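You operate a simulated robot arm through the tools that you are given. There is no shell and no other tool.

The job below is to be done with a simulated robot arm. You get a single attempt, and the scene is never put back.

## Task
Send the teal tote down to the lower rollers; bring the lift up.
Fine: stop down, tote on to the lift, stop up again, then DOWN, OUT until it meets the end stop, UP.

It is judged by the outcome, as a careful person would: the job done as asked, and still so three seconds after it is handed in. It fails if anything else is knocked over, pushed out of place, dropped, spilled or broken.

## Robot
A 7-joint arm with a fingered hand, fixed in place. Base frame: the origin is at the foot of the arm, x ahead of it, y to its left, z up. Readings come in m, rad, newtons and seconds.
With the tool pointing down near the work surface it reaches from about 0.36 to 0.72 m from the base axis. Its first joint turns from -1.204 to 3.002 rad. Payload 3.4 kg.
The tool frame sits at the grasp point between the pads (the TCP): z along the fingers, y along the line on which they close. The tips reach 0.025 m beyond it. The gripper opens to 0.088 m. The gripper's body begins 0.029 m behind the TCP. The gripper is a hand of 4 fingers: y runs from the thumb to the fingers, the wrist lies at [-0.013, -0.097, -0.162] in the tool frame, and closing takes about 1.5 s.
Orientation is that of the tool frame in the base frame, as [roll, pitch, yaw] about the fixed x, y, z axes, in that order (R = Rz(yaw) Ry(pitch) Rx(roll)). With the fingers straight down and the wrist toward the robot, the tool's x, y and z point along [0, 1, 0], [1, 0, 0] and [0, 0, -1] of the base frame.

## Interface
- The arm moves only by the tool nudge_tool. Its argument "plan" is a list that holds one entry, the list of rows, each a list of 6 numbers: the turn, a rotation vector about the tool's x, y, z in rad, then the shift along the tool's x, y, z in m. In form: [[[ax, ay, az, x, y, z], ...]]. A call has 1 to 20 rows; each row is the pose to reach, as a shift and turn from the pose commanded when the call began, along the tool's axes at that moment. "grip" is the finger opening in m, from 0 to 0.088, set as the call begins (left out, the last holds). Rows are played at 5 a second. More than 0.05 m and 0.15 rad between two rows, or a gripper value outside its range, and nothing of the call is played. Where a pose cannot be reached the arm comes as near as it can. A force on the tool above 60 N (or 10 N above the force at the start of the call, whichever is more), or a blocked arm, ends the call early, and 0.2 s more pass. The fingers move at their own pace (about 0.108 m/s each) and stop on an object; they squeeze with about 33 N. The grip force told is the motor's: it shows also when the fingers shut on nothing. Time passes only in rows, and 0.2 s behind the last, so rows that repeat a pose let the fingers close. The reply holds the time, the measured pose of the TCP, the force on the tool along the base axes, the opening and the grip force, in the units named above and with some noise, with the torque about the TCP (base axes, N m) and any sound that the robot's microphone picked up.
- Cameras (640 x 400 px; columns grow to the right, rows downward): "scene" is fixed at [0.049, 0.6505, 1.6616]; the picture's right is [-0.80, -0.60, 0.00], its down [-0.39, 0.52, -0.76] and it looks along [0.46, -0.61, -0.65] (base axes); focal length 321 px, centre (320, 200). "wrist" rides on the gripper at [0.064, -0.083, -0.098] in the tool frame; the picture's right is [-0.62, 0.37, -0.69], its down [-0.71, -0.63, 0.30] and it looks along [-0.32, 0.68, 0.65] (tool axes); focal length 265 px, centre (320, 200). There is no depth. A picture from a camera that has moved, and an enlarged one, comes with that camera's place and axes in the base frame and with its lens.
- capture(camera): a new picture of that camera. The clock stands still meanwhile.
- lift_body(by): slides the trunk up (or, below 0, down) by that many m; the arm rides with it, the base frame stays. It gives what a move gives, with no picture.
- finger_targets(index, middle, ring, thumb_bend, thumb_turn): sets how far each is bent, from 0 (flat) to 1 (curled in); at 0.3 the hand is open as for a grip, at 0.7 the pads meet at the TCP. One left out holds its place. A second passes; each finger stops where it meets its share of the squeeze, and holds until it gets a number again. A gripper value or a shape takes the hand back. It gives what a move gives, with no picture; readings hold the bend of each and the force on the fingers (four entries, about 0 where the hand has none), thumb and palm. thumb_turn goes from beside the hand (0) to across from the fingers (1), as for a grip.
- set_grasp(shape): the hand has 4 fingers and takes this shape, open, in about a second: jaw (thumb against the fingers, like two jaws); tri (thumb and two fingers); tip (a fingertip pinch); poke (one finger out to press); point (the index stretched); flat (the hand flat); cup (the hand cupped); fist (a fist). The gripper value then closes the fingers along that shape, each until it touches; the sizes above hold for jaw. It gives what a move gives, with no picture.
- inspect(camera, box): a new picture of the part [left, top, right, bottom] of that camera's present view, enlarged. The clock stands still meanwhile.
- job_done(): hands the job in; it is judged then, once.

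Places have to be worked out from the pictures, the camera data and where the tool is seen. Open the gripper and draw the arm clear of the work before you hand the job in, unless the task says otherwise.

The tools are called after "Emit:" by a JSON object that holds its "api" and its "payload". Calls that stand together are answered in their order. nudge_tool: Moves the arm, as the interface text tells. Its arguments: {"type":"object","properties":{"plan":{"type":"array","items":{"type":"array","items":{"type":"array","items":{"type":"number"}}}},"grip":{"type":"number"}},"required":["plan"]} The other tools are called the same way: lift_body (by) slides the trunk up or down; set_grasp (shape) gives the hand a shape; finger_targets (index, middle, ring, thumb_bend, thumb_turn) moves the fingers one by one; capture (camera) takes a picture; inspect (camera, box) takes an enlarged picture of a part of a camera's view; job_done () hands the job in.

At the start:

```text
t: 0.0
eef_pos: [0.4321, -0.1495, 1.3168]
tcp_rot: [3.141, -0.001, 1.57]
force: [0.1, -0.3, 0.3]
ft_torque: [0.03, 0.01, 0.03]
width: 0.0876
gripper_force: 0.2
shape: jaw
bend: [0.3, 0.3, 0.3, 0.3, 0.98]
finger forces: [0.0, 0.1, 0.1, 0.0, 0.1, 0.0]
trunk travel left (down, up): [-0.775, 0.065]
```

scene: 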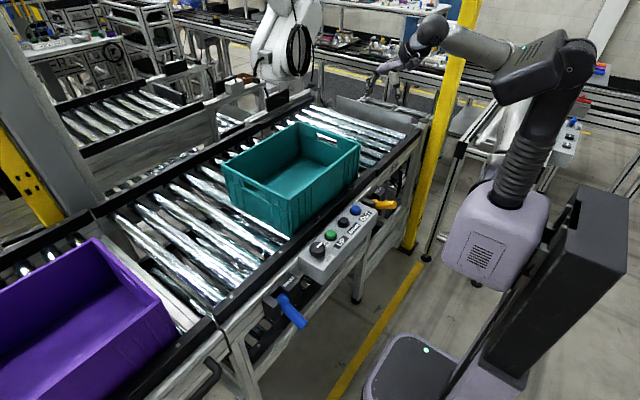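
wrist: 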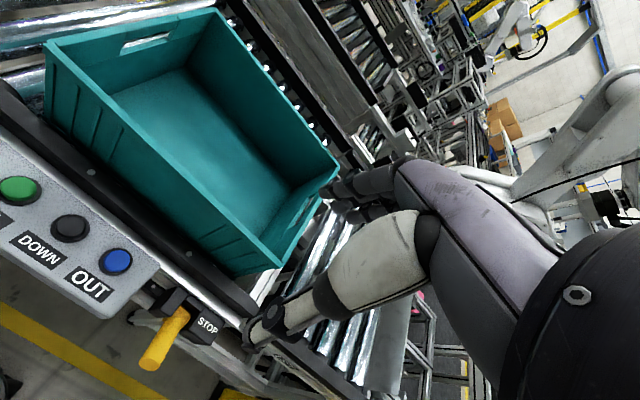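

I start by looking closely at the console, the levers and the tote before moving anything.

Emit:
{"api": "inspect", "payload": {"camera": "scene", "box": [240, 180, 420, 340]}}

Emit:
{"api": "inspect", "payload": {"camera": "wrist", "box": [0, 120, 280, 400]}}

Emit:
{"api": "inspect", "payload": {"camera": "scene", "box": [0, 100, 320, 300]}}

Emit:
{"api": "inspect", "payload": {"camera": "scene", "box": [200, 60, 460, 220]}}

```text
2.50 times, centred on (330, 260) of scene
camera zoom: at [0.049, 0.6505, 1.6616], right [-0.8, -0.6, 0.0], down [-0.39, 0.52, -0.76], along [0.46, -0.61, -0.65], focal length 803 px, centre (295, 50)
```

zoom: 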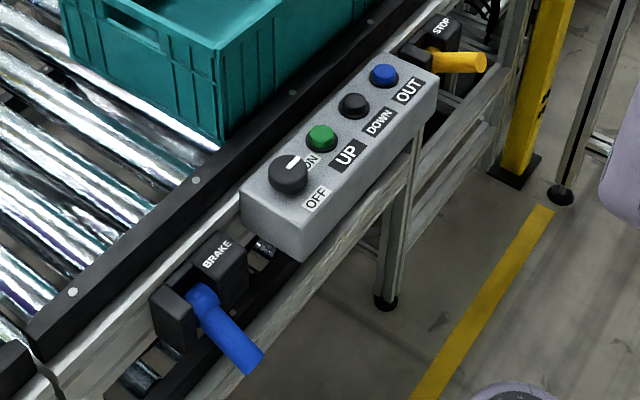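

```text
1.43 times, centred on (140, 260) of wrist
camera zoom: at [0.3485, -0.0837, 1.4151], right [0.37, -0.62, 0.69], down [-0.63, -0.71, -0.3], along [0.68, -0.32, -0.65], focal length 379 px, centre (577, 114)
```

zoom: 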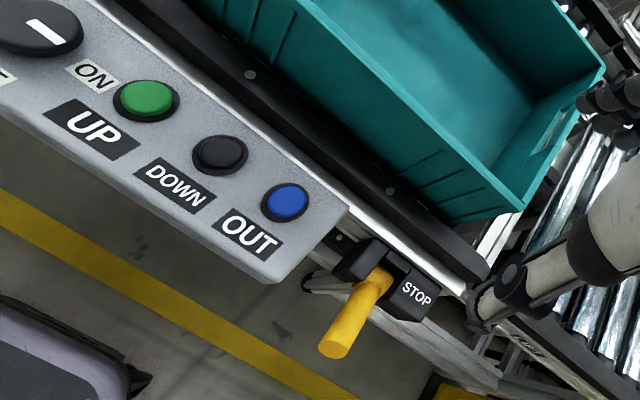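

```text
2.00 times, centred on (160, 200) of scene
camera zoom: at [0.049, 0.6505, 1.6616], right [-0.8, -0.6, 0.0], down [-0.39, 0.52, -0.76], along [0.46, -0.61, -0.65], focal length 642 px, centre (640, 200)
```

zoom: 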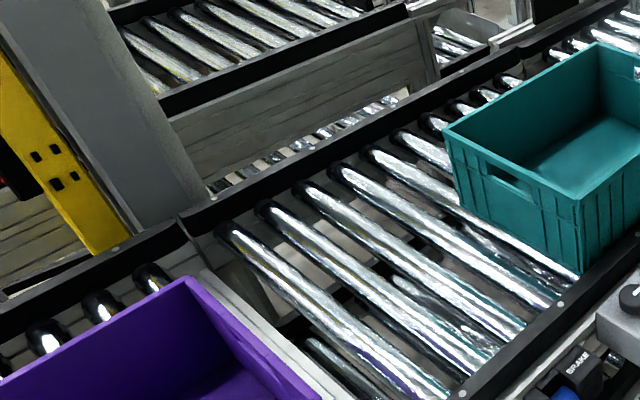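

```text
2.46 times, centred on (330, 140) of scene
camera zoom: at [0.049, 0.6505, 1.6616], right [-0.8, -0.6, 0.0], down [-0.39, 0.52, -0.76], along [0.46, -0.61, -0.65], focal length 791 px, centre (295, 348)
```

zoom: 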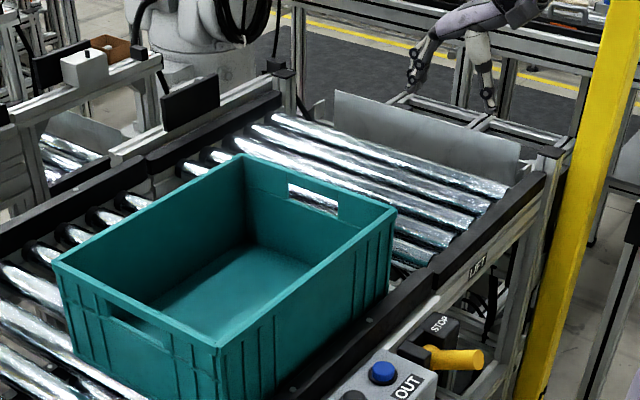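

The tote rim works out at about x 0.547–0.835, y −0.25–0.138, z 1.063. The console buttons lie near x 0.455, z 0.90, and the yellow STOP lever near y −0.23. I move the hand toward −y, staying high, to look at the stop and lift.

Emit:
{"api": "nudge_tool", "payload": {"plan": [[[0, 0, 0, -0.04, 0, 0], [0, 0, 0, -0.08, 0, 0], [0, 0, 0, -0.12, 0, 0], [0, 0, 0, -0.16, 0, 0], [0, 0, 0, -0.2, 0, 0], [0, 0, 0, -0.2, 0, 0]]]}}

Emit:
{"api": "capture", "payload": {"camera": "wrist"}}

Emit:
{"api": "capture", "payload": {"camera": "scene"}}

```text
t: 1.4
eef_pos: [0.433, -0.3511, 1.3168]
tcp_rot: [3.141, 0.0, 1.573]
force: [-0.8, 0.1, 0.3]
ft_torque: [0.0, 0.0, 0.01]
width: 0.0878
gripper_force: 0.1
shape: jaw
bend: [0.3, 0.3, 0.3, 0.3, 0.98]
finger forces: [0.0, 0.1, 0.0, 0.0, 0.1, 0.1]
trunk travel left (down, up): [-0.775, 0.065]
```

```text
taken
camera wrist: at [0.3497, -0.2856, 1.4161], right [0.37, -0.62, 0.69], down [-0.63, -0.72, -0.3], along [0.68, -0.32, -0.65], focal length 265 px, centre (320, 200)
```

wrist: 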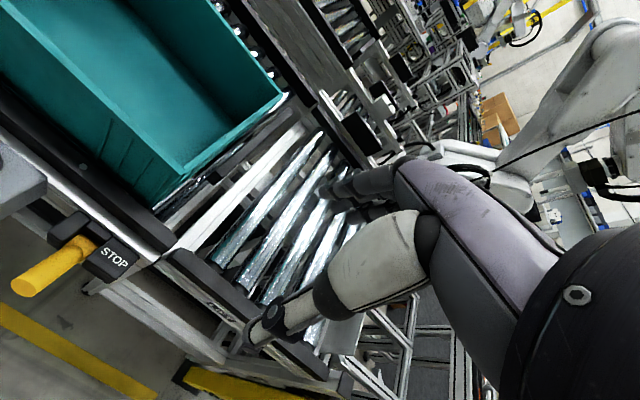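

```text
taken
```

scene: 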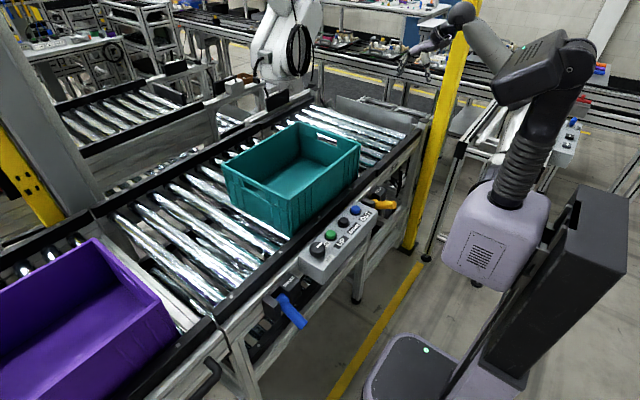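

Emit:
{"api": "inspect", "payload": {"camera": "wrist", "box": [0, 160, 240, 310]}}

Emit:
{"api": "inspect", "payload": {"camera": "wrist", "box": [140, 90, 380, 240]}}

Emit:
{"api": "inspect", "payload": {"camera": "wrist", "box": [120, 220, 440, 400]}}

Emit:
{"api": "inspect", "payload": {"camera": "scene", "box": [300, 90, 460, 210]}}

```text
2.67 times, centred on (120, 235) of wrist
camera zoom: at [0.3497, -0.2856, 1.4161], right [0.37, -0.62, 0.69], down [-0.63, -0.72, -0.3], along [0.68, -0.32, -0.65], focal length 708 px, centre (853, 107)
```

zoom: 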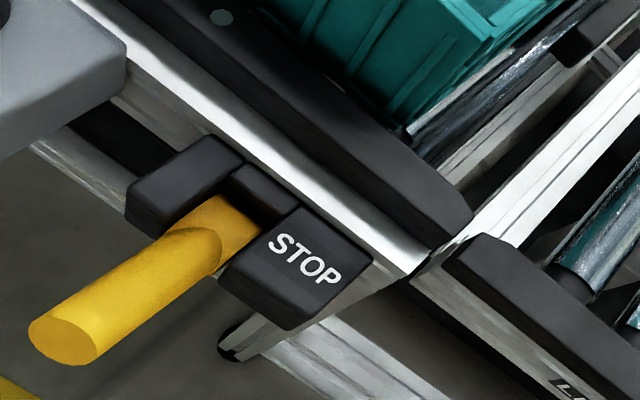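

```text
2.67 times, centred on (260, 165) of wrist
camera zoom: at [0.3497, -0.2856, 1.4161], right [0.37, -0.62, 0.69], down [-0.63, -0.72, -0.3], along [0.68, -0.32, -0.65], focal length 708 px, centre (480, 293)
```

zoom: 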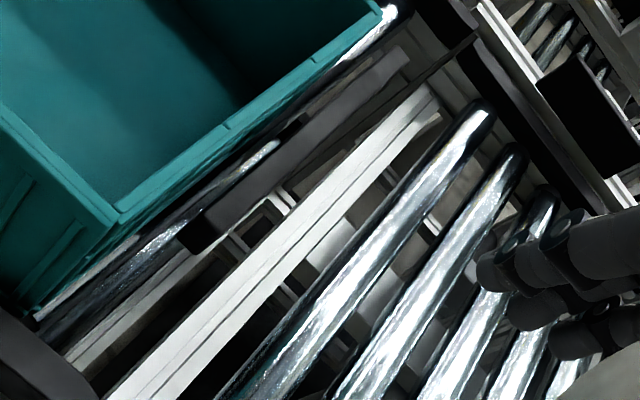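

```text
2.00 times, centred on (280, 310) of wrist
camera zoom: at [0.3497, -0.2856, 1.4161], right [0.37, -0.62, 0.69], down [-0.63, -0.72, -0.3], along [0.68, -0.32, -0.65], focal length 531 px, centre (400, -20)
```

zoom: 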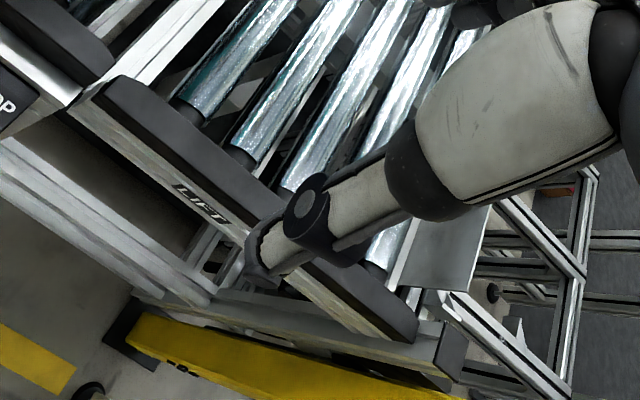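

```text
3.33 times, centred on (380, 150) of scene
camera zoom: at [0.049, 0.6505, 1.6616], right [-0.8, -0.6, 0.0], down [-0.39, 0.52, -0.76], along [0.46, -0.61, -0.65], focal length 1071 px, centre (120, 367)
```

zoom: 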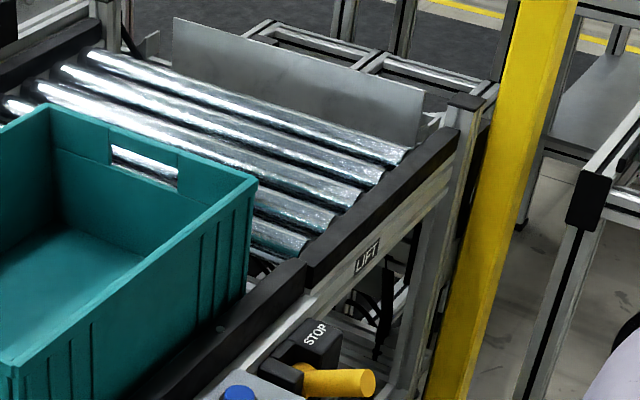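

The stop blade stands just past the tote (y about −0.29). The lift spans y of about −0.34 to −0.756, and the STOP lever tip is near [0.372, −0.238, 0.872], tilted slightly up. I turn the hand 90° so that it can pinch the lever across y, and move above it while high.

Emit:
{"api": "nudge_tool", "payload": {"plan": [[[0, 0, 0.14, 0.01, -0.004, 0], [0, 0, 0.28, 0.02, -0.008, 0], [0, 0, 0.42, 0.03, -0.012, 0], [0, 0, 0.56, 0.04, -0.016, 0], [0, 0, 0.7, 0.05, -0.02, 0], [0, 0, 0.84, 0.06, -0.024, 0], [0, 0, 0.98, 0.07, -0.028, 0], [0, 0, 1.12, 0.08, -0.032, 0], [0, 0, 1.26, 0.09, -0.036, 0], [0, 0, 1.4, 0.1, -0.04, 0], [0, 0, 1.5, 0.11, -0.041, 0], [0, 0, 1.571, 0.113, -0.041, 0], [0, 0, 1.571, 0.113, -0.041, 0]]]}}

Emit:
{"api": "capture", "payload": {"camera": "wrist"}}

Emit:
{"api": "capture", "payload": {"camera": "scene"}}

```text
t: 4.2
eef_pos: [0.405, -0.2341, 1.3122]
tcp_rot: [-3.141, 0.001, 0.001]
force: [0.5, -0.2, 0.3]
ft_torque: [-0.02, 0.02, 0.0]
width: 0.0877
gripper_force: 0.0
shape: jaw
bend: [0.3, 0.3, 0.3, 0.3, 0.98]
finger forces: [0.0, 0.0, 0.0, 0.0, 0.0, 0.0]
out of reach, approached as far as the arm can: row 9, 10, 11, 12, 13
trunk travel left (down, up): [-0.775, 0.065]
```

```text
taken
camera wrist: at [0.4693, -0.1501, 1.4108], right [-0.62, -0.37, 0.69], down [-0.71, 0.63, -0.3], along [-0.32, -0.68, -0.65], focal length 265 px, centre (320, 200)
```

wrist: 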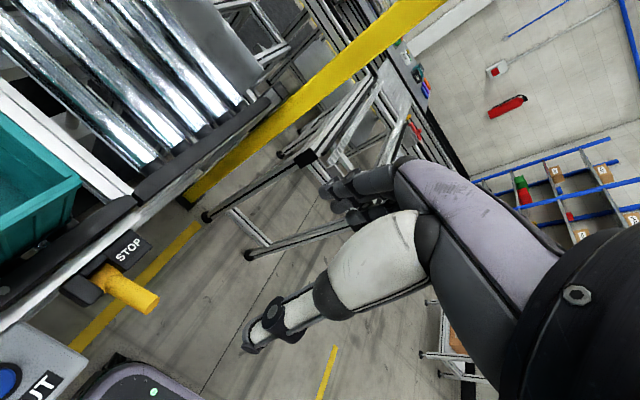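

```text
taken
```

scene: 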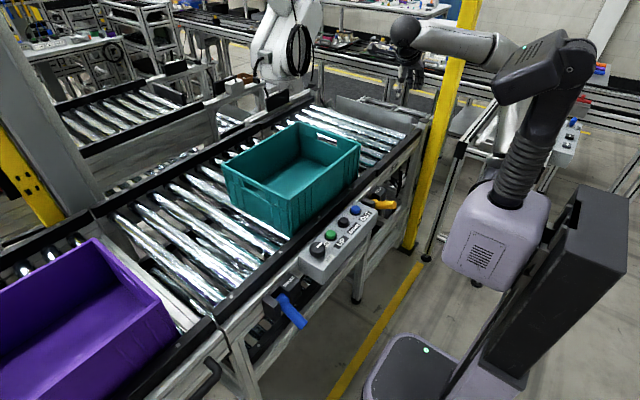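

The hand is turned and sits at [0.405, −0.234, 1.312], which is near its inner reach limit. I zoom in on the lever from this view to refine its height and tilt.

Emit:
{"api": "inspect", "payload": {"camera": "wrist", "box": [40, 200, 200, 300]}}

Emit:
{"api": "inspect", "payload": {"camera": "wrist", "box": [0, 0, 320, 200]}}

Emit:
{"api": "inspect", "payload": {"camera": "scene", "box": [220, 250, 320, 350]}}

Emit:
{"api": "inspect", "payload": {"camera": "scene", "box": [290, 180, 400, 270]}}

```text
4.00 times, centred on (120, 250) of wrist
camera zoom: at [0.4693, -0.1501, 1.4108], right [-0.62, -0.37, 0.69], down [-0.71, 0.63, -0.3], along [-0.32, -0.68, -0.65], focal length 1062 px, centre (1120, 0)
```

zoom: 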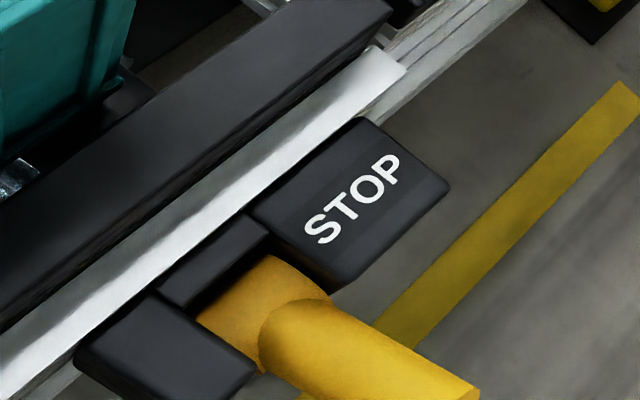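

```text
2.00 times, centred on (160, 100) of wrist
camera zoom: at [0.4693, -0.1501, 1.4108], right [-0.62, -0.37, 0.69], down [-0.71, 0.63, -0.3], along [-0.32, -0.68, -0.65], focal length 531 px, centre (640, 400)
```

zoom: 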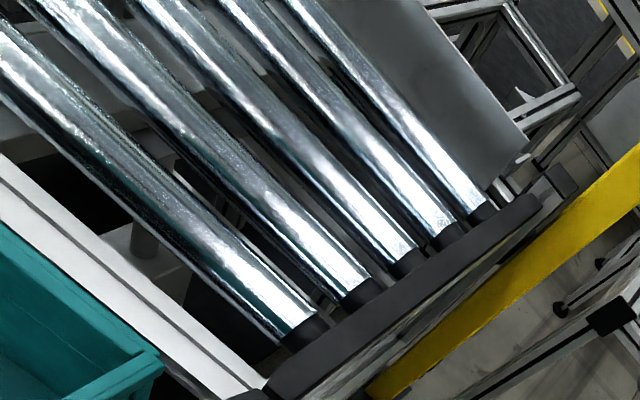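

```text
4.00 times, centred on (270, 300) of scene
camera zoom: at [0.049, 0.6505, 1.6616], right [-0.8, -0.6, 0.0], down [-0.39, 0.52, -0.76], along [0.46, -0.61, -0.65], focal length 1285 px, centre (520, -200)
```

zoom: 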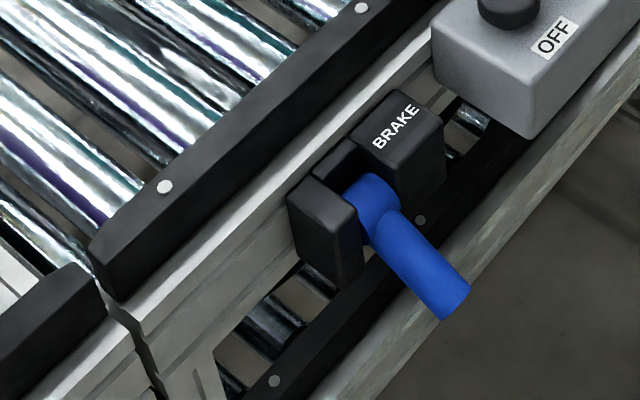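

```text
4.44 times, centred on (345, 225) of scene
camera zoom: at [0.049, 0.6505, 1.6616], right [-0.8, -0.6, 0.0], down [-0.39, 0.52, -0.76], along [0.46, -0.61, -0.65], focal length 1428 px, centre (209, 89)
```

zoom: 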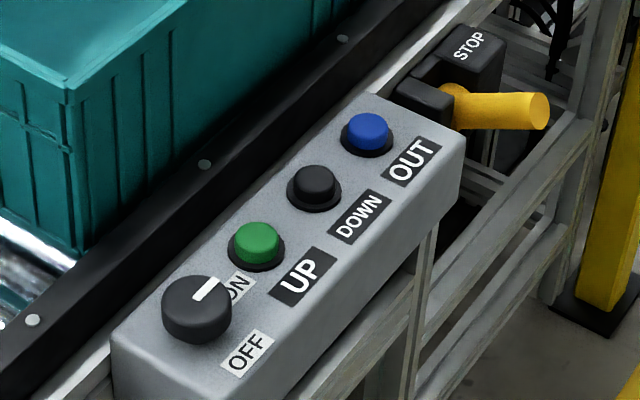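

The switch points to ON, and the lever runs from its hub at about (0.455, 0.838) up to its tip at about (0.371, 0.869). I lower the hand with the arm alone to about z 1.11, still well clear, to see how the reach behaves lower down.

Emit:
{"api": "nudge_tool", "payload": {"plan": [[[0, 0, 0, 0, 0, 0.04], [0, 0, 0, 0, 0, 0.08], [0, 0, 0, 0, 0, 0.12], [0, 0, 0, 0, 0, 0.16], [0, 0, 0, 0, 0, 0.2], [0, 0, 0, 0, 0, 0.2]]]}}

Emit:
{"api": "capture", "payload": {"camera": "scene"}}

```text
t: 5.6
eef_pos: [0.4049, -0.235, 1.1122]
tcp_rot: [-3.14, -0.001, -0.002]
force: [-1.2, -0.8, -0.4]
ft_torque: [0.0, 0.03, 0.0]
width: 0.0877
gripper_force: 0.1
shape: jaw
bend: [0.3, 0.3, 0.3, 0.3, 0.98]
finger forces: [0.1, 0.0, 0.0, 0.0, 0.0, 0.0]
trunk travel left (down, up): [-0.775, 0.065]
```

```text
taken
```

scene: 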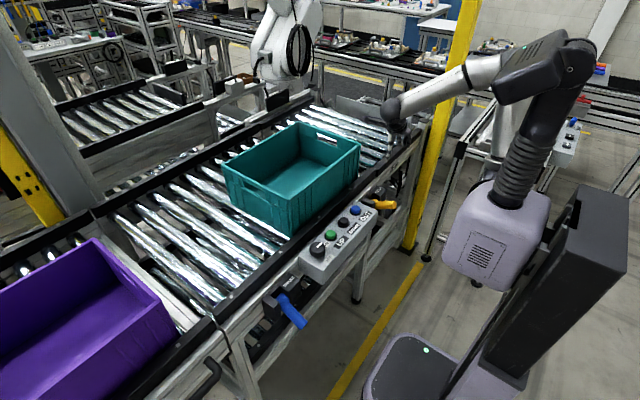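

Reached z 1.112 with no reach warning. I shift x to about 0.387 to line up with the outer part of the lever and check that it is reachable here.

Emit:
{"api": "nudge_tool", "payload": {"plan": [[[0, 0, 0, -0.009, 0.001, 0], [0, 0, 0, -0.018, 0.003, 0], [0, 0, 0, -0.018, 0.003, 0]]]}}

Emit:
{"api": "capture", "payload": {"camera": "wrist"}}

```text
t: 6.4
eef_pos: [0.3871, -0.2366, 1.1133]
tcp_rot: [3.141, 0.0, 0.001]
force: [-1.2, -0.9, 0.3]
ft_torque: [0.0, -0.01, 0.03]
width: 0.0877
gripper_force: 0.1
shape: jaw
bend: [0.3, 0.3, 0.3, 0.3, 0.98]
finger forces: [0.0, 0.0, 0.0, 0.0, 0.0, 0.0]
trunk travel left (down, up): [-0.775, 0.065]
```

```text
taken
camera wrist: at [0.4515, -0.1521, 1.2112], right [-0.62, -0.37, 0.69], down [-0.71, 0.63, -0.3], along [-0.32, -0.68, -0.65], focal length 265 px, centre (320, 200)
```

wrist: 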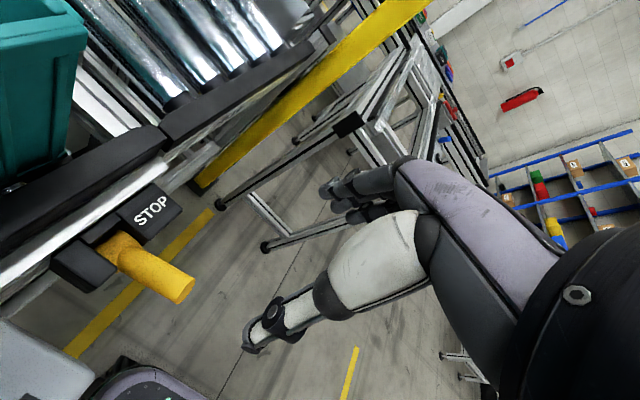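

Alignment is good: TCP at [0.387, −0.237], with the lever tip at about (0.376, −0.238, 0.867). I descend with the hand open to about z 0.92, just above the lever, then look.

Emit:
{"api": "nudge_tool", "payload": {"plan": [[[0, 0, 0, 0, 0, 0.04], [0, 0, 0, 0, 0, 0.08], [0, 0, 0, 0, 0, 0.12], [0, 0, 0, 0, 0, 0.16], [0, 0, 0, 0, 0, 0.19], [0, 0, 0, 0, 0, 0.19]]], "grip": 0.088}}

Emit:
{"api": "capture", "payload": {"camera": "wrist"}}

Emit:
{"api": "inspect", "payload": {"camera": "scene", "box": [320, 60, 520, 260]}}

```text
t: 7.8
eef_pos: [0.3849, -0.2373, 0.921]
tcp_rot: [-3.087, -0.006, -0.039]
force: [0.0, -0.1, 0.5]
ft_torque: [-0.03, 0.02, -0.03]
width: 0.0878
gripper_force: 0.0
shape: jaw
bend: [0.3, 0.3, 0.3, 0.3, 0.98]
finger forces: [0.0, 0.1, 0.0, 0.0, 0.0, 0.0]
trunk travel left (down, up): [-0.775, 0.065]
```

```text
taken
camera wrist: at [0.4516, -0.1606, 1.0233], right [-0.64, -0.38, 0.67], down [-0.69, 0.67, -0.27], along [-0.34, -0.64, -0.69], focal length 265 px, centre (320, 200)
```

wrist: 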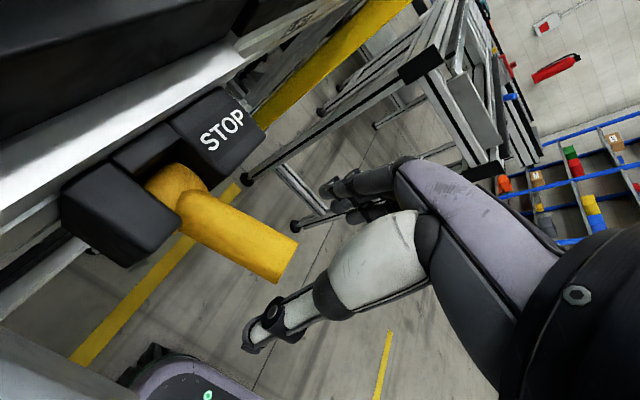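

```text
2.00 times, centred on (420, 160) of scene
camera zoom: at [0.049, 0.6505, 1.6616], right [-0.8, -0.6, 0.0], down [-0.39, 0.52, -0.76], along [0.46, -0.61, -0.65], focal length 642 px, centre (120, 280)
```

zoom: 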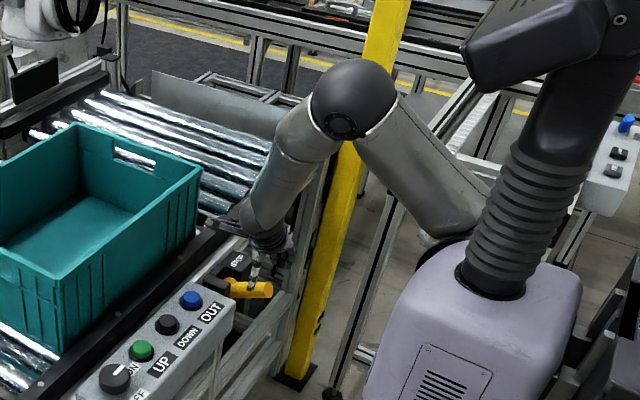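

The lever tip now computes to about (0.379, −0.238, 0.875), and the measured tool tilt is a few degrees off. I hold for a moment so the arm settles, then re-read the pose.

Emit:
{"api": "nudge_tool", "payload": {"plan": [[[0, 0, 0, 0, 0, 0], [0, 0, 0, 0, 0, 0], [0, 0, 0, 0, 0, 0]]]}}

```text
t: 8.6
eef_pos: [0.3841, -0.2395, 0.9175]
tcp_rot: [-3.092, 0.003, -0.041]
force: [0.2, -0.1, -0.2]
ft_torque: [-0.03, -0.01, -0.01]
width: 0.0876
gripper_force: 0.0
shape: jaw
bend: [0.3, 0.3, 0.3, 0.3, 0.98]
finger forces: [0.1, 0.0, 0.1, 0.1, 0.0, 0.1]
trunk travel left (down, up): [-0.775, 0.065]
```

It settled with a slight tilt, so the arm is close to a limit at this height. I raise the hand 0.2 m and then lower the trunk 0.2 m, which gives the same hand place with a more comfortable arm.

Emit:
{"api": "nudge_tool", "payload": {"plan": [[[0, 0, 0, 0, 0, -0.04], [0, 0, 0, 0, 0, -0.08], [0, 0, 0, 0, 0, -0.12], [0, 0, 0, 0, 0, -0.16], [0, 0, 0, 0, 0, -0.2], [0, 0, 0, 0, 0, -0.2]]]}}

Emit:
{"api": "lift_body", "payload": {"by": -0.15}}

Emit:
{"api": "capture", "payload": {"camera": "scene"}}

```text
t: 10.0
eef_pos: [0.4019, -0.2418, 1.1044]
tcp_rot: [-3.125, 0.02, 0.001]
force: [0.1, 0.0, 0.4]
ft_torque: [0.03, -0.04, 0.0]
width: 0.0879
gripper_force: 0.1
shape: jaw
bend: [0.3, 0.3, 0.3, 0.3, 0.98]
finger forces: [0.1, 0.1, 0.0, 0.0, 0.0, 0.0]
out of reach, approached as far as the arm can: row 5, 6
trunk travel left (down, up): [-0.775, 0.065]
```

```text
t: 11.8
eef_pos: [0.403, -0.2433, 0.956]
tcp_rot: [-3.128, 0.015, -0.002]
force: [0.3, 0.2, -0.2]
ft_torque: [0.02, 0.0, -0.01]
width: 0.0877
gripper_force: 0.1
shape: jaw
bend: [0.3, 0.3, 0.3, 0.3, 0.98]
finger forces: [0.0, 0.0, 0.1, 0.1, 0.1, 0.0]
trunk travel left (down, up): [-0.625, 0.215]
```

```text
taken
```

scene: 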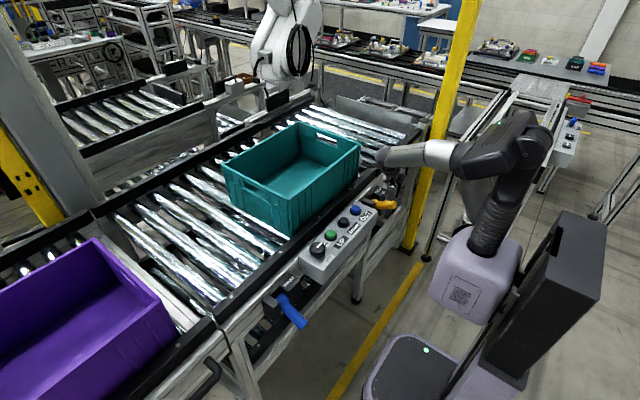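

Hand is at [0.403, −0.243, 0.956] with little tilt. I shift to x 0.388, y −0.239 and come down to about z 0.91 in small steps.

Emit:
{"api": "nudge_tool", "payload": {"plan": [[[0, 0, 0, -0.008, -0.002, 0], [0, 0, 0, -0.015, -0.004, 0], [0, 0, 0, -0.015, -0.004, 0.023], [0, 0, 0, -0.015, -0.004, 0.046], [0, 0, 0, -0.015, -0.004, 0.046]]]}}

Emit:
{"api": "capture", "payload": {"camera": "wrist"}}

```text
t: 12.9
eef_pos: [0.3884, -0.2371, 0.9154]
tcp_rot: [-3.126, -0.006, 0.0]
force: [-0.2, -1.1, 0.6]
ft_torque: [0.0, 0.0, 0.0]
width: 0.0876
gripper_force: 0.1
shape: jaw
bend: [0.3, 0.3, 0.3, 0.3, 0.98]
finger forces: [0.0, 0.0, 0.0, 0.1, 0.1, 0.1]
out of reach, approached as far as the arm can: row 1, 2
trunk travel left (down, up): [-0.625, 0.215]
```

```text
taken
camera wrist: at [0.4525, -0.1545, 1.0145], right [-0.62, -0.38, 0.68], down [-0.71, 0.63, -0.3], along [-0.32, -0.67, -0.67], focal length 265 px, centre (320, 200)
```

wrist: 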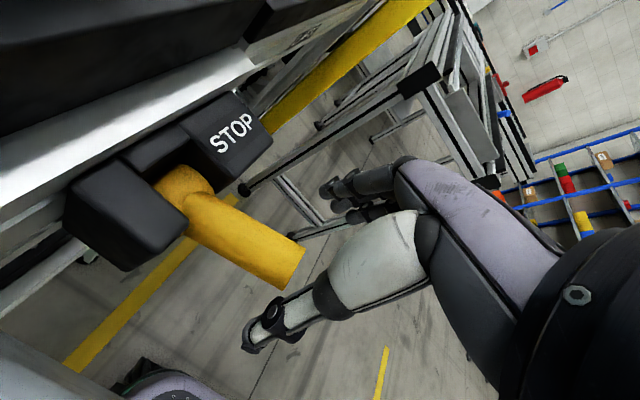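

Aligned at [0.388, −0.237, 0.915]. I descend 0.05 m so the thumb and fingers straddle the lever, then close the hand on it.

Emit:
{"api": "nudge_tool", "payload": {"plan": [[[0, 0, 0, 0, 0, 0.017], [0, 0, 0, 0, 0, 0.034], [0, 0, 0, 0, 0, 0.05], [0, 0, 0, 0, 0, 0.05]]]}}

Emit:
{"api": "capture", "payload": {"camera": "wrist"}}

Emit:
{"api": "inspect", "payload": {"camera": "scene", "box": [340, 120, 440, 220]}}

```text
t: 13.9
eef_pos: [0.3885, -0.2382, 0.8665]
tcp_rot: [-3.117, -0.011, -0.007]
force: [-0.6, 1.0, 0.2]
ft_torque: [-0.01, -0.01, 0.02]
width: 0.0878
gripper_force: 0.1
shape: jaw
bend: [0.3, 0.3, 0.3, 0.3, 0.98]
finger forces: [0.1, 0.0, 0.1, 0.0, 0.0, 0.0]
trunk travel left (down, up): [-0.625, 0.215]
```

```text
taken
camera wrist: at [0.4531, -0.1575, 0.968], right [-0.63, -0.38, 0.68], down [-0.71, 0.64, -0.3], along [-0.32, -0.66, -0.67], focal length 265 px, centre (320, 200)
```

wrist: 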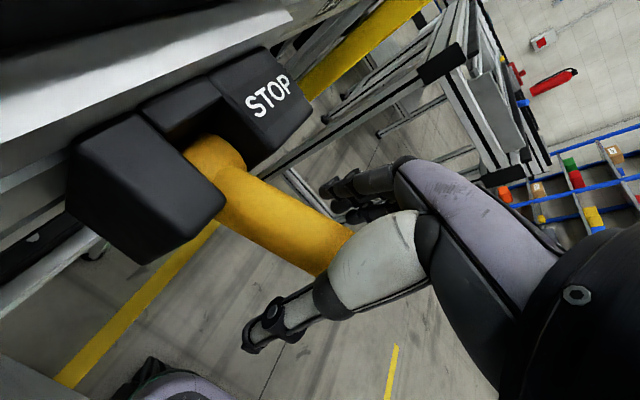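

```text
4.00 times, centred on (390, 170) of scene
camera zoom: at [0.049, 0.6505, 1.6616], right [-0.8, -0.6, 0.0], down [-0.39, 0.52, -0.76], along [0.46, -0.61, -0.65], focal length 1285 px, centre (40, 320)
```

zoom: 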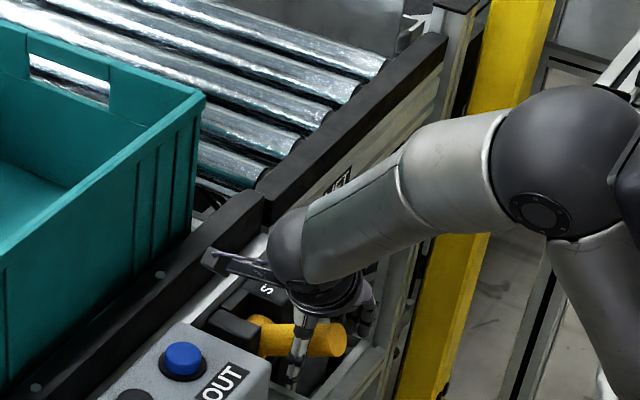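

The thumb and fingers straddle the lever with the TCP on it. I close the hand on the lever and let the fingers settle.

Emit:
{"api": "nudge_tool", "payload": {"plan": [[[0, 0, 0, 0, 0, 0], [0, 0, 0, 0, 0, 0], [0, 0, 0, 0, 0, 0], [0, 0, 0, 0, 0, 0], [0, 0, 0, 0, 0, 0], [0, 0, 0, 0, 0, 0], [0, 0, 0, 0, 0, 0], [0, 0, 0, 0, 0, 0]]], "grip": 0.01}}

Emit:
{"api": "inspect", "payload": {"camera": "wrist", "box": [180, 100, 460, 380]}}

```text
t: 15.8
eef_pos: [0.3875, -0.2387, 0.8628]
tcp_rot: [-3.118, 0.003, -0.012]
force: [-2.7, 8.7, -9.2]
ft_torque: [0.0, 0.06, -0.06]
width: 0.0168
gripper_force: 33.6
shape: jaw
bend: [0.73, 0.65, 0.67, 0.75, 1.0]
finger forces: [15.3, 5.3, 0.1, 0.0, 29.8, 0.1]
trunk travel left (down, up): [-0.625, 0.215]
```

```text
1.43 times, centred on (320, 240) of wrist
camera zoom: at [0.4532, -0.1579, 0.964], right [-0.62, -0.38, 0.68], down [-0.71, 0.64, -0.29], along [-0.33, -0.66, -0.67], focal length 379 px, centre (320, 143)
```

zoom: 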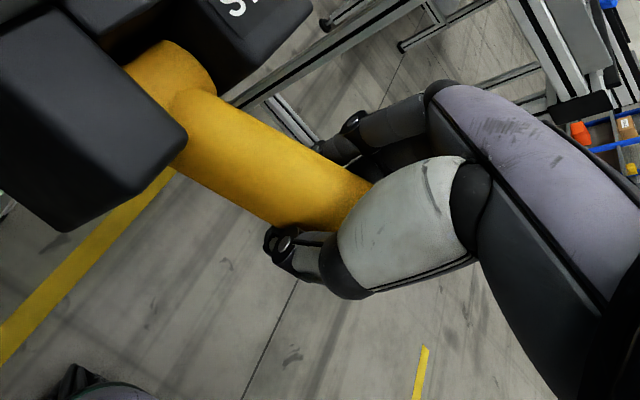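

The hand has the lever (index 15 N, middle 5 N, thumb 30 N). I draw it down along its arc about the hub, first to about level, and check.

Emit:
{"api": "nudge_tool", "payload": {"plan": [[[0, 0, 0, -0.002, 0, 0.006], [0, 0, 0, -0.0034, 0, 0.0125], [0, 0, 0, -0.004, 0, 0.019], [0, 0, 0, -0.0045, 0, 0.025], [0, 0, 0, -0.004, 0, 0.031], [0, 0, 0, -0.0034, 0, 0.0375]]]}}

Emit:
{"api": "inspect", "payload": {"camera": "wrist", "box": [100, 20, 460, 380]}}

Emit:
{"api": "inspect", "payload": {"camera": "scene", "box": [340, 120, 440, 220]}}

```text
t: 17.1
eef_pos: [0.3868, -0.2363, 0.8329]
tcp_rot: [-3.103, -0.021, -0.011]
force: [-2.1, 0.6, 6.0]
ft_torque: [-0.04, -0.06, -0.03]
width: 0.0127
gripper_force: 32.4
shape: jaw
bend: [0.75, 0.73, 0.67, 0.84, 1.0]
finger forces: [0.9, 0.0, 0.1, 0.0, 1.3, 4.6]
trunk travel left (down, up): [-0.625, 0.215]
```

```text
1.11 times, centred on (280, 200) of wrist
camera zoom: at [0.4508, -0.1568, 0.9346], right [-0.64, -0.39, 0.67], down [-0.7, 0.65, -0.29], along [-0.32, -0.65, -0.69], focal length 295 px, centre (364, 200)
```

zoom: 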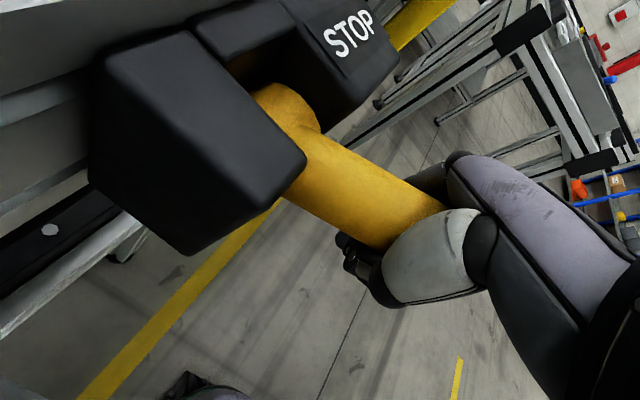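

```text
4.00 times, centred on (390, 170) of scene
camera zoom: at [0.049, 0.6505, 1.6616], right [-0.8, -0.6, 0.0], down [-0.39, 0.52, -0.76], along [0.46, -0.61, -0.65], focal length 1285 px, centre (40, 320)
```

zoom: 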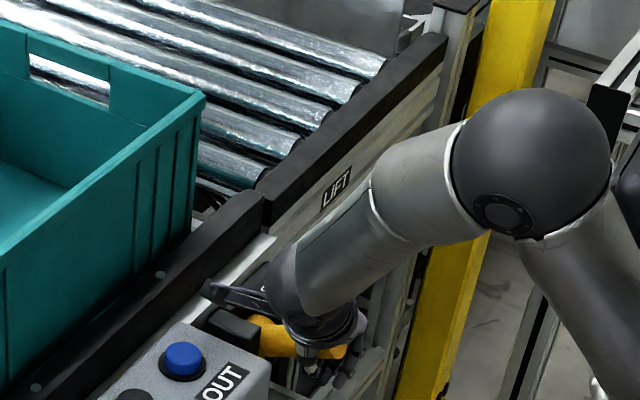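

The pads slid under the lever and the palm now bears on it (4.6 N), so the hand is wrapped round it. I keep pressing down along the arc.

Emit:
{"api": "nudge_tool", "payload": {"plan": [[[0, 0, 0, 0.0, 0, 0.008], [0, 0, 0, 0.001, 0, 0.016], [0, 0, 0, 0.003, 0, 0.024], [0, 0, 0, 0.005, 0, 0.032], [0, 0, 0, 0.005, 0, 0.032]]]}}

Emit:
{"api": "capture", "payload": {"camera": "wrist"}}

Emit:
{"api": "inspect", "payload": {"camera": "scene", "box": [340, 120, 440, 220]}}

```text
t: 18.4
eef_pos: [0.3903, -0.2383, 0.7968]
tcp_rot: [-3.087, -0.014, -0.032]
force: [-0.2, 0.8, 2.2]
ft_torque: [-0.03, 0.0, 0.01]
width: 0.0125
gripper_force: 33.0
shape: jaw
bend: [0.75, 0.73, 0.67, 0.84, 1.0]
finger forces: [0.0, 0.1, 0.0, 0.0, 2.2, 0.6]
trunk travel left (down, up): [-0.625, 0.215]
```

```text
taken
camera wrist: at [0.4561, -0.1607, 0.8999], right [-0.64, -0.39, 0.66], down [-0.69, 0.67, -0.28], along [-0.34, -0.64, -0.69], focal length 265 px, centre (320, 200)
```

wrist: 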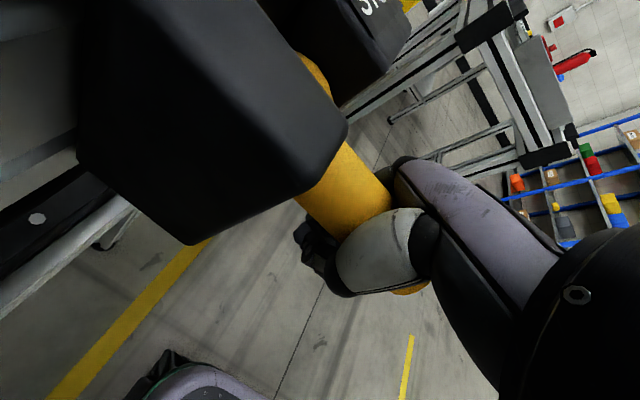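

```text
4.00 times, centred on (390, 170) of scene
camera zoom: at [0.049, 0.6505, 1.6616], right [-0.8, -0.6, 0.0], down [-0.39, 0.52, -0.76], along [0.46, -0.61, -0.65], focal length 1285 px, centre (40, 320)
```

zoom: 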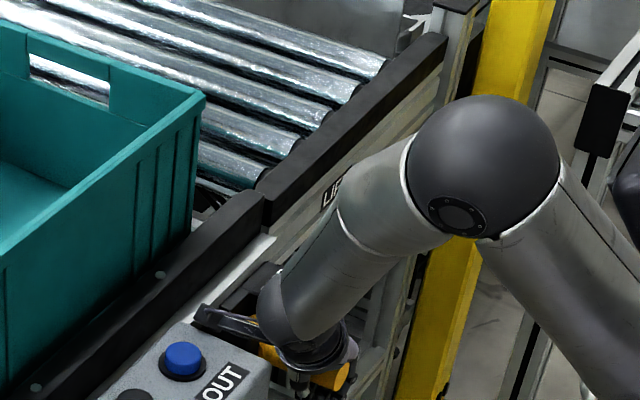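

The lever is now below level (tip z about 0.82), but the wrist camera bracket (z about 0.90) is getting near the lever block top (0.862). I open the hand, rise clear, and will finish the push with fingertips from above.

Emit:
{"api": "nudge_tool", "payload": {"plan": [[[0, 0, 0, 0, 0, 0], [0, 0, 0, 0, 0, 0], [0, 0, 0, 0, 0, 0], [0, 0, 0, 0, 0, 0], [0, 0, 0, 0, 0, 0], [0, 0, 0, 0, 0, 0], [0, 0, 0, 0, 0, -0.025], [0, 0, 0, 0, 0, -0.05], [0, 0, 0, 0, 0, -0.08], [0, 0, 0, 0, 0, -0.11], [0, 0, 0, 0, 0, -0.11]]], "grip": 0.088}}

Emit:
{"api": "capture", "payload": {"camera": "wrist"}}

Emit:
{"api": "inspect", "payload": {"camera": "scene", "box": [340, 120, 440, 220]}}

```text
t: 20.8
eef_pos: [0.3886, -0.2402, 0.9042]
tcp_rot: [-3.125, 0.0, -0.006]
force: [-0.2, -0.9, 0.2]
ft_torque: [0.02, 0.0, -0.01]
width: 0.088
gripper_force: 0.1
shape: jaw
bend: [0.3, 0.3, 0.3, 0.3, 0.98]
finger forces: [0.0, 0.0, 0.0, 0.0, 0.1, 0.0]
trunk travel left (down, up): [-0.625, 0.215]
```

```text
taken
camera wrist: at [0.4539, -0.1579, 1.0039], right [-0.62, -0.38, 0.69], down [-0.71, 0.64, -0.29], along [-0.33, -0.67, -0.67], focal length 265 px, centre (320, 200)
```

wrist: 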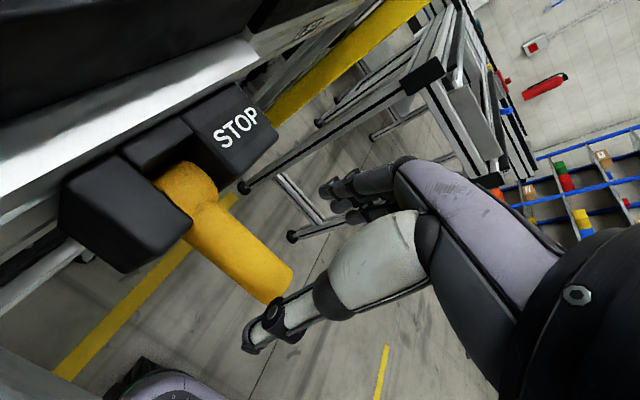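

```text
4.00 times, centred on (390, 170) of scene
camera zoom: at [0.049, 0.6505, 1.6616], right [-0.8, -0.6, 0.0], down [-0.39, 0.52, -0.76], along [0.46, -0.61, -0.65], focal length 1285 px, centre (40, 320)
```

zoom: 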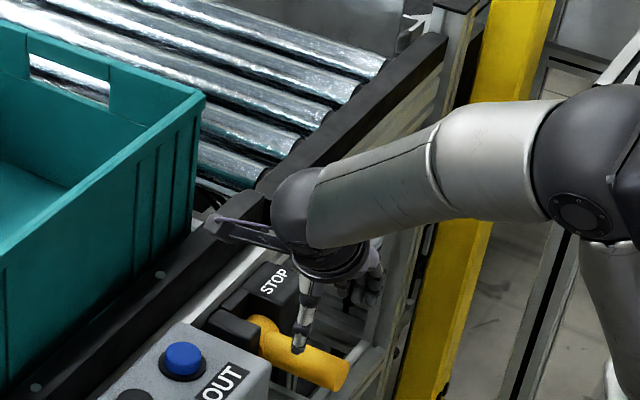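

The lever stays where it was left, about level, so it is friction-held. I shut the fingers and press down with the fingertips at x about 0.395.

Emit:
{"api": "nudge_tool", "payload": {"plan": [[[0, 0, 0, 0.004, -0.002, 0], [0, 0, 0, 0.007, -0.002, 0], [0, 0, 0, 0.007, -0.002, 0], [0, 0, 0, 0.007, -0.002, 0], [0, 0, 0, 0.007, -0.002, 0], [0, 0, 0, 0.007, -0.002, 0], [0, 0, 0, 0.007, -0.002, 0], [0, 0, 0, 0.007, -0.002, 0], [0, 0, 0, 0.007, -0.002, 0.01], [0, 0, 0, 0.007, -0.002, 0.02], [0, 0, 0, 0.007, -0.002, 0.03], [0, 0, 0, 0.007, -0.002, 0.04], [0, 0, 0, 0.007, -0.002, 0.048], [0, 0, 0, 0.007, -0.002, 0.056], [0, 0, 0, 0.007, -0.002, 0.056]]], "grip": 0.0}}

Emit:
{"api": "capture", "payload": {"camera": "wrist"}}

Emit:
{"api": "inspect", "payload": {"camera": "scene", "box": [340, 120, 440, 220]}}

```text
t: 23.9
eef_pos: [0.3991, -0.2349, 0.8516]
tcp_rot: [-3.108, -0.013, -0.01]
force: [-0.2, 1.7, 0.8]
ft_torque: [0.02, -0.03, 0.03]
width: 0.0002
gripper_force: 33.1
shape: jaw
bend: [0.7, 0.7, 0.7, 0.72, 1.0]
finger forces: [1.8, 0.0, 0.1, 0.0, 0.0, 0.0]
trunk travel left (down, up): [-0.625, 0.215]
```

```text
taken
camera wrist: at [0.4631, -0.1543, 0.9541], right [-0.63, -0.38, 0.67], down [-0.7, 0.65, -0.29], along [-0.32, -0.66, -0.68], focal length 265 px, centre (320, 200)
```

wrist: 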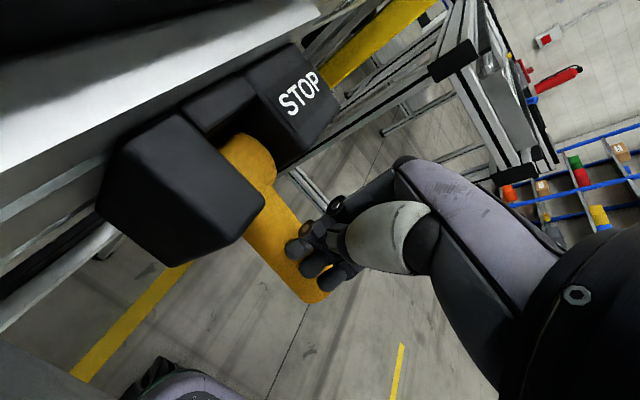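

```text
4.00 times, centred on (390, 170) of scene
camera zoom: at [0.049, 0.6505, 1.6616], right [-0.8, -0.6, 0.0], down [-0.39, 0.52, -0.76], along [0.46, -0.61, -0.65], focal length 1285 px, centre (40, 320)
```

zoom: 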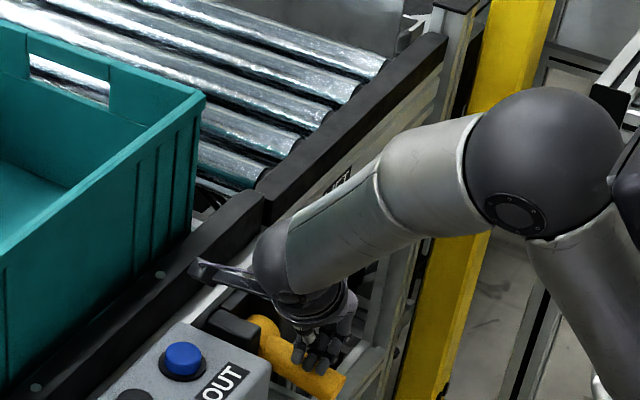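

Fingertips rest on the lever and it moves down easily. I press on in small steps to about z 0.825.

Emit:
{"api": "nudge_tool", "payload": {"plan": [[[0, 0, 0, 0, 0, 0.006], [0, 0, 0, 0, 0, 0.012], [0, 0, 0, 0, 0, 0.018], [0, 0, 0, 0, 0, 0.024], [0, 0, 0, 0, 0, 0.03], [0, 0, 0, 0, 0, 0.03]]]}}

Emit:
{"api": "capture", "payload": {"camera": "wrist"}}

Emit:
{"api": "inspect", "payload": {"camera": "scene", "box": [340, 120, 440, 220]}}

```text
t: 25.4
eef_pos: [0.3988, -0.2349, 0.8259]
tcp_rot: [-3.099, -0.025, -0.021]
force: [-3.7, 4.8, 23.0]
ft_torque: [0.01, 0.04, 0.03]
width: 0.0
gripper_force: 33.1
shape: jaw
bend: [0.7, 0.7, 0.7, 0.74, 1.0]
finger forces: [11.8, 3.2, 0.1, 0.0, 0.0, 0.0]
trunk travel left (down, up): [-0.625, 0.215]
```

```text
taken
camera wrist: at [0.4617, -0.1558, 0.9287], right [-0.65, -0.38, 0.66], down [-0.69, 0.66, -0.29], along [-0.32, -0.65, -0.69], focal length 265 px, centre (320, 200)
```

wrist: 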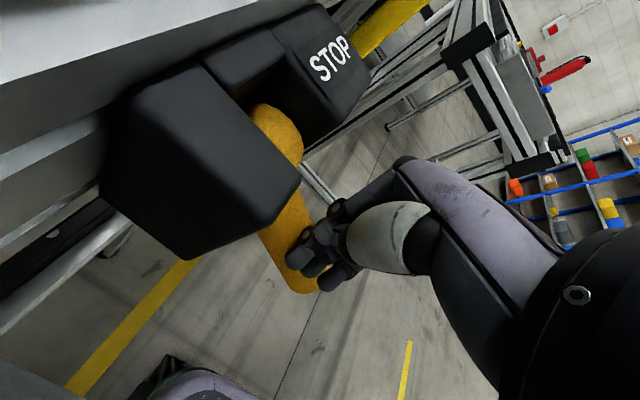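

```text
4.00 times, centred on (390, 170) of scene
camera zoom: at [0.049, 0.6505, 1.6616], right [-0.8, -0.6, 0.0], down [-0.39, 0.52, -0.76], along [0.46, -0.61, -0.65], focal length 1285 px, centre (40, 320)
```

zoom: 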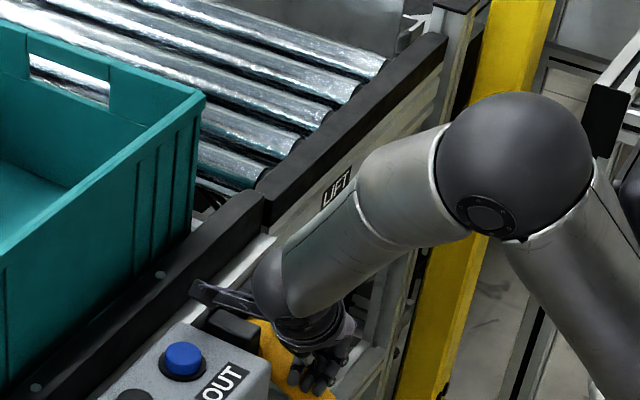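

Force jumped to 23 N, so the lever has probably met its lower end. I press a few mm more to confirm it is fully down.

Emit:
{"api": "nudge_tool", "payload": {"plan": [[[0, 0, 0, 0, 0, 0.003], [0, 0, 0, 0, 0, 0.006], [0, 0, 0, 0, 0, 0.006]]]}}

Emit:
{"api": "inspect", "payload": {"camera": "scene", "box": [340, 120, 440, 220]}}

```text
t: 26.1
eef_pos: [0.3969, -0.236, 0.8215]
tcp_rot: [-3.098, -0.03, -0.026]
force: [-11.1, 4.1, 35.6]
ft_torque: [-0.07, 0.26, -0.03]
width: 0.0002
gripper_force: 33.2
shape: jaw
bend: [0.7, 0.7, 0.7, 0.74, 1.0]
finger forces: [10.6, 15.6, 0.0, 0.0, 0.0, 0.1]
trunk travel left (down, up): [-0.625, 0.215]
```

```text
4.00 times, centred on (390, 170) of scene
camera zoom: at [0.049, 0.6505, 1.6616], right [-0.8, -0.6, 0.0], down [-0.39, 0.52, -0.76], along [0.46, -0.61, -0.65], focal length 1285 px, centre (40, 320)
```

zoom: 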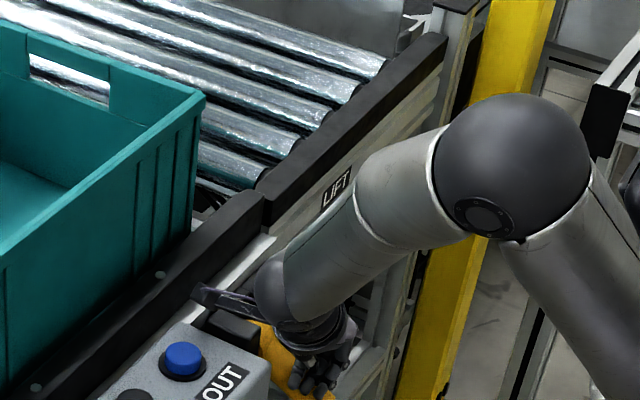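

The force rises to 36 N with almost no travel, so the lever is at its lower end. I raise the hand clear and look at the lever and the stop blade.

Emit:
{"api": "nudge_tool", "payload": {"plan": [[[0, 0, 0, 0, 0, -0.02], [0, 0, 0, 0, 0, -0.05], [0, 0, 0, 0, 0, -0.08], [0, 0, 0, 0, 0, -0.11], [0, 0, 0, 0, 0, -0.11]]]}}

Emit:
{"api": "lift_body", "payload": {"by": 0.2}}

Emit:
{"api": "capture", "payload": {"camera": "wrist"}}

Emit:
{"api": "inspect", "payload": {"camera": "scene", "box": [340, 120, 440, 220]}}

```text
t: 27.4
eef_pos: [0.3996, -0.2355, 0.922]
tcp_rot: [-3.126, -0.001, -0.005]
force: [0.3, -0.6, -0.4]
ft_torque: [-0.03, 0.01, -0.03]
width: 0.0001
gripper_force: 32.8
shape: jaw
bend: [0.7, 0.7, 0.7, 0.72, 1.0]
finger forces: [0.0, 0.0, 0.0, 0.1, 0.0, 0.0]
trunk travel left (down, up): [-0.625, 0.215]
```

```text
t: 29.5
eef_pos: [0.4003, -0.2363, 1.1221]
tcp_rot: [-3.125, 0.0, -0.002]
force: [0.3, 0.3, -0.5]
ft_torque: [-0.03, 0.01, 0.01]
width: 0.0
gripper_force: 32.7
shape: jaw
bend: [0.7, 0.7, 0.7, 0.72, 1.0]
finger forces: [0.0, 0.0, 0.0, 0.0, 0.0, 0.0]
trunk travel left (down, up): [-0.825, 0.015]
```

```text
taken
camera wrist: at [0.465, -0.1534, 1.222], right [-0.62, -0.38, 0.69], down [-0.71, 0.64, -0.29], along [-0.33, -0.67, -0.66], focal length 265 px, centre (320, 200)
```

wrist: 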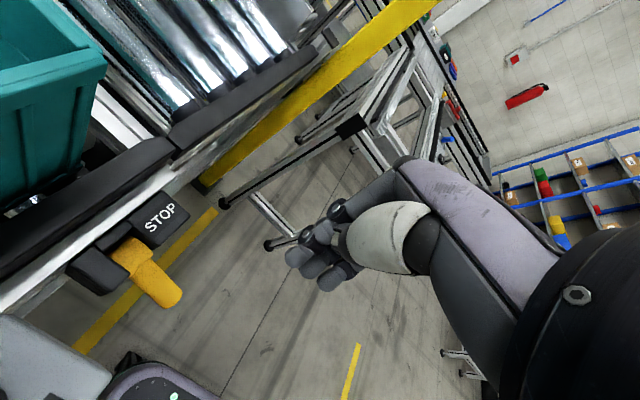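

```text
4.00 times, centred on (390, 170) of scene
camera zoom: at [0.049, 0.6505, 1.6616], right [-0.8, -0.6, 0.0], down [-0.39, 0.52, -0.76], along [0.46, -0.61, -0.65], focal length 1285 px, centre (40, 320)
```

zoom: 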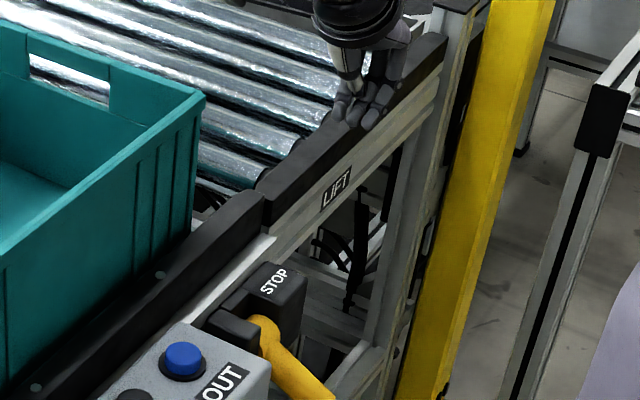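

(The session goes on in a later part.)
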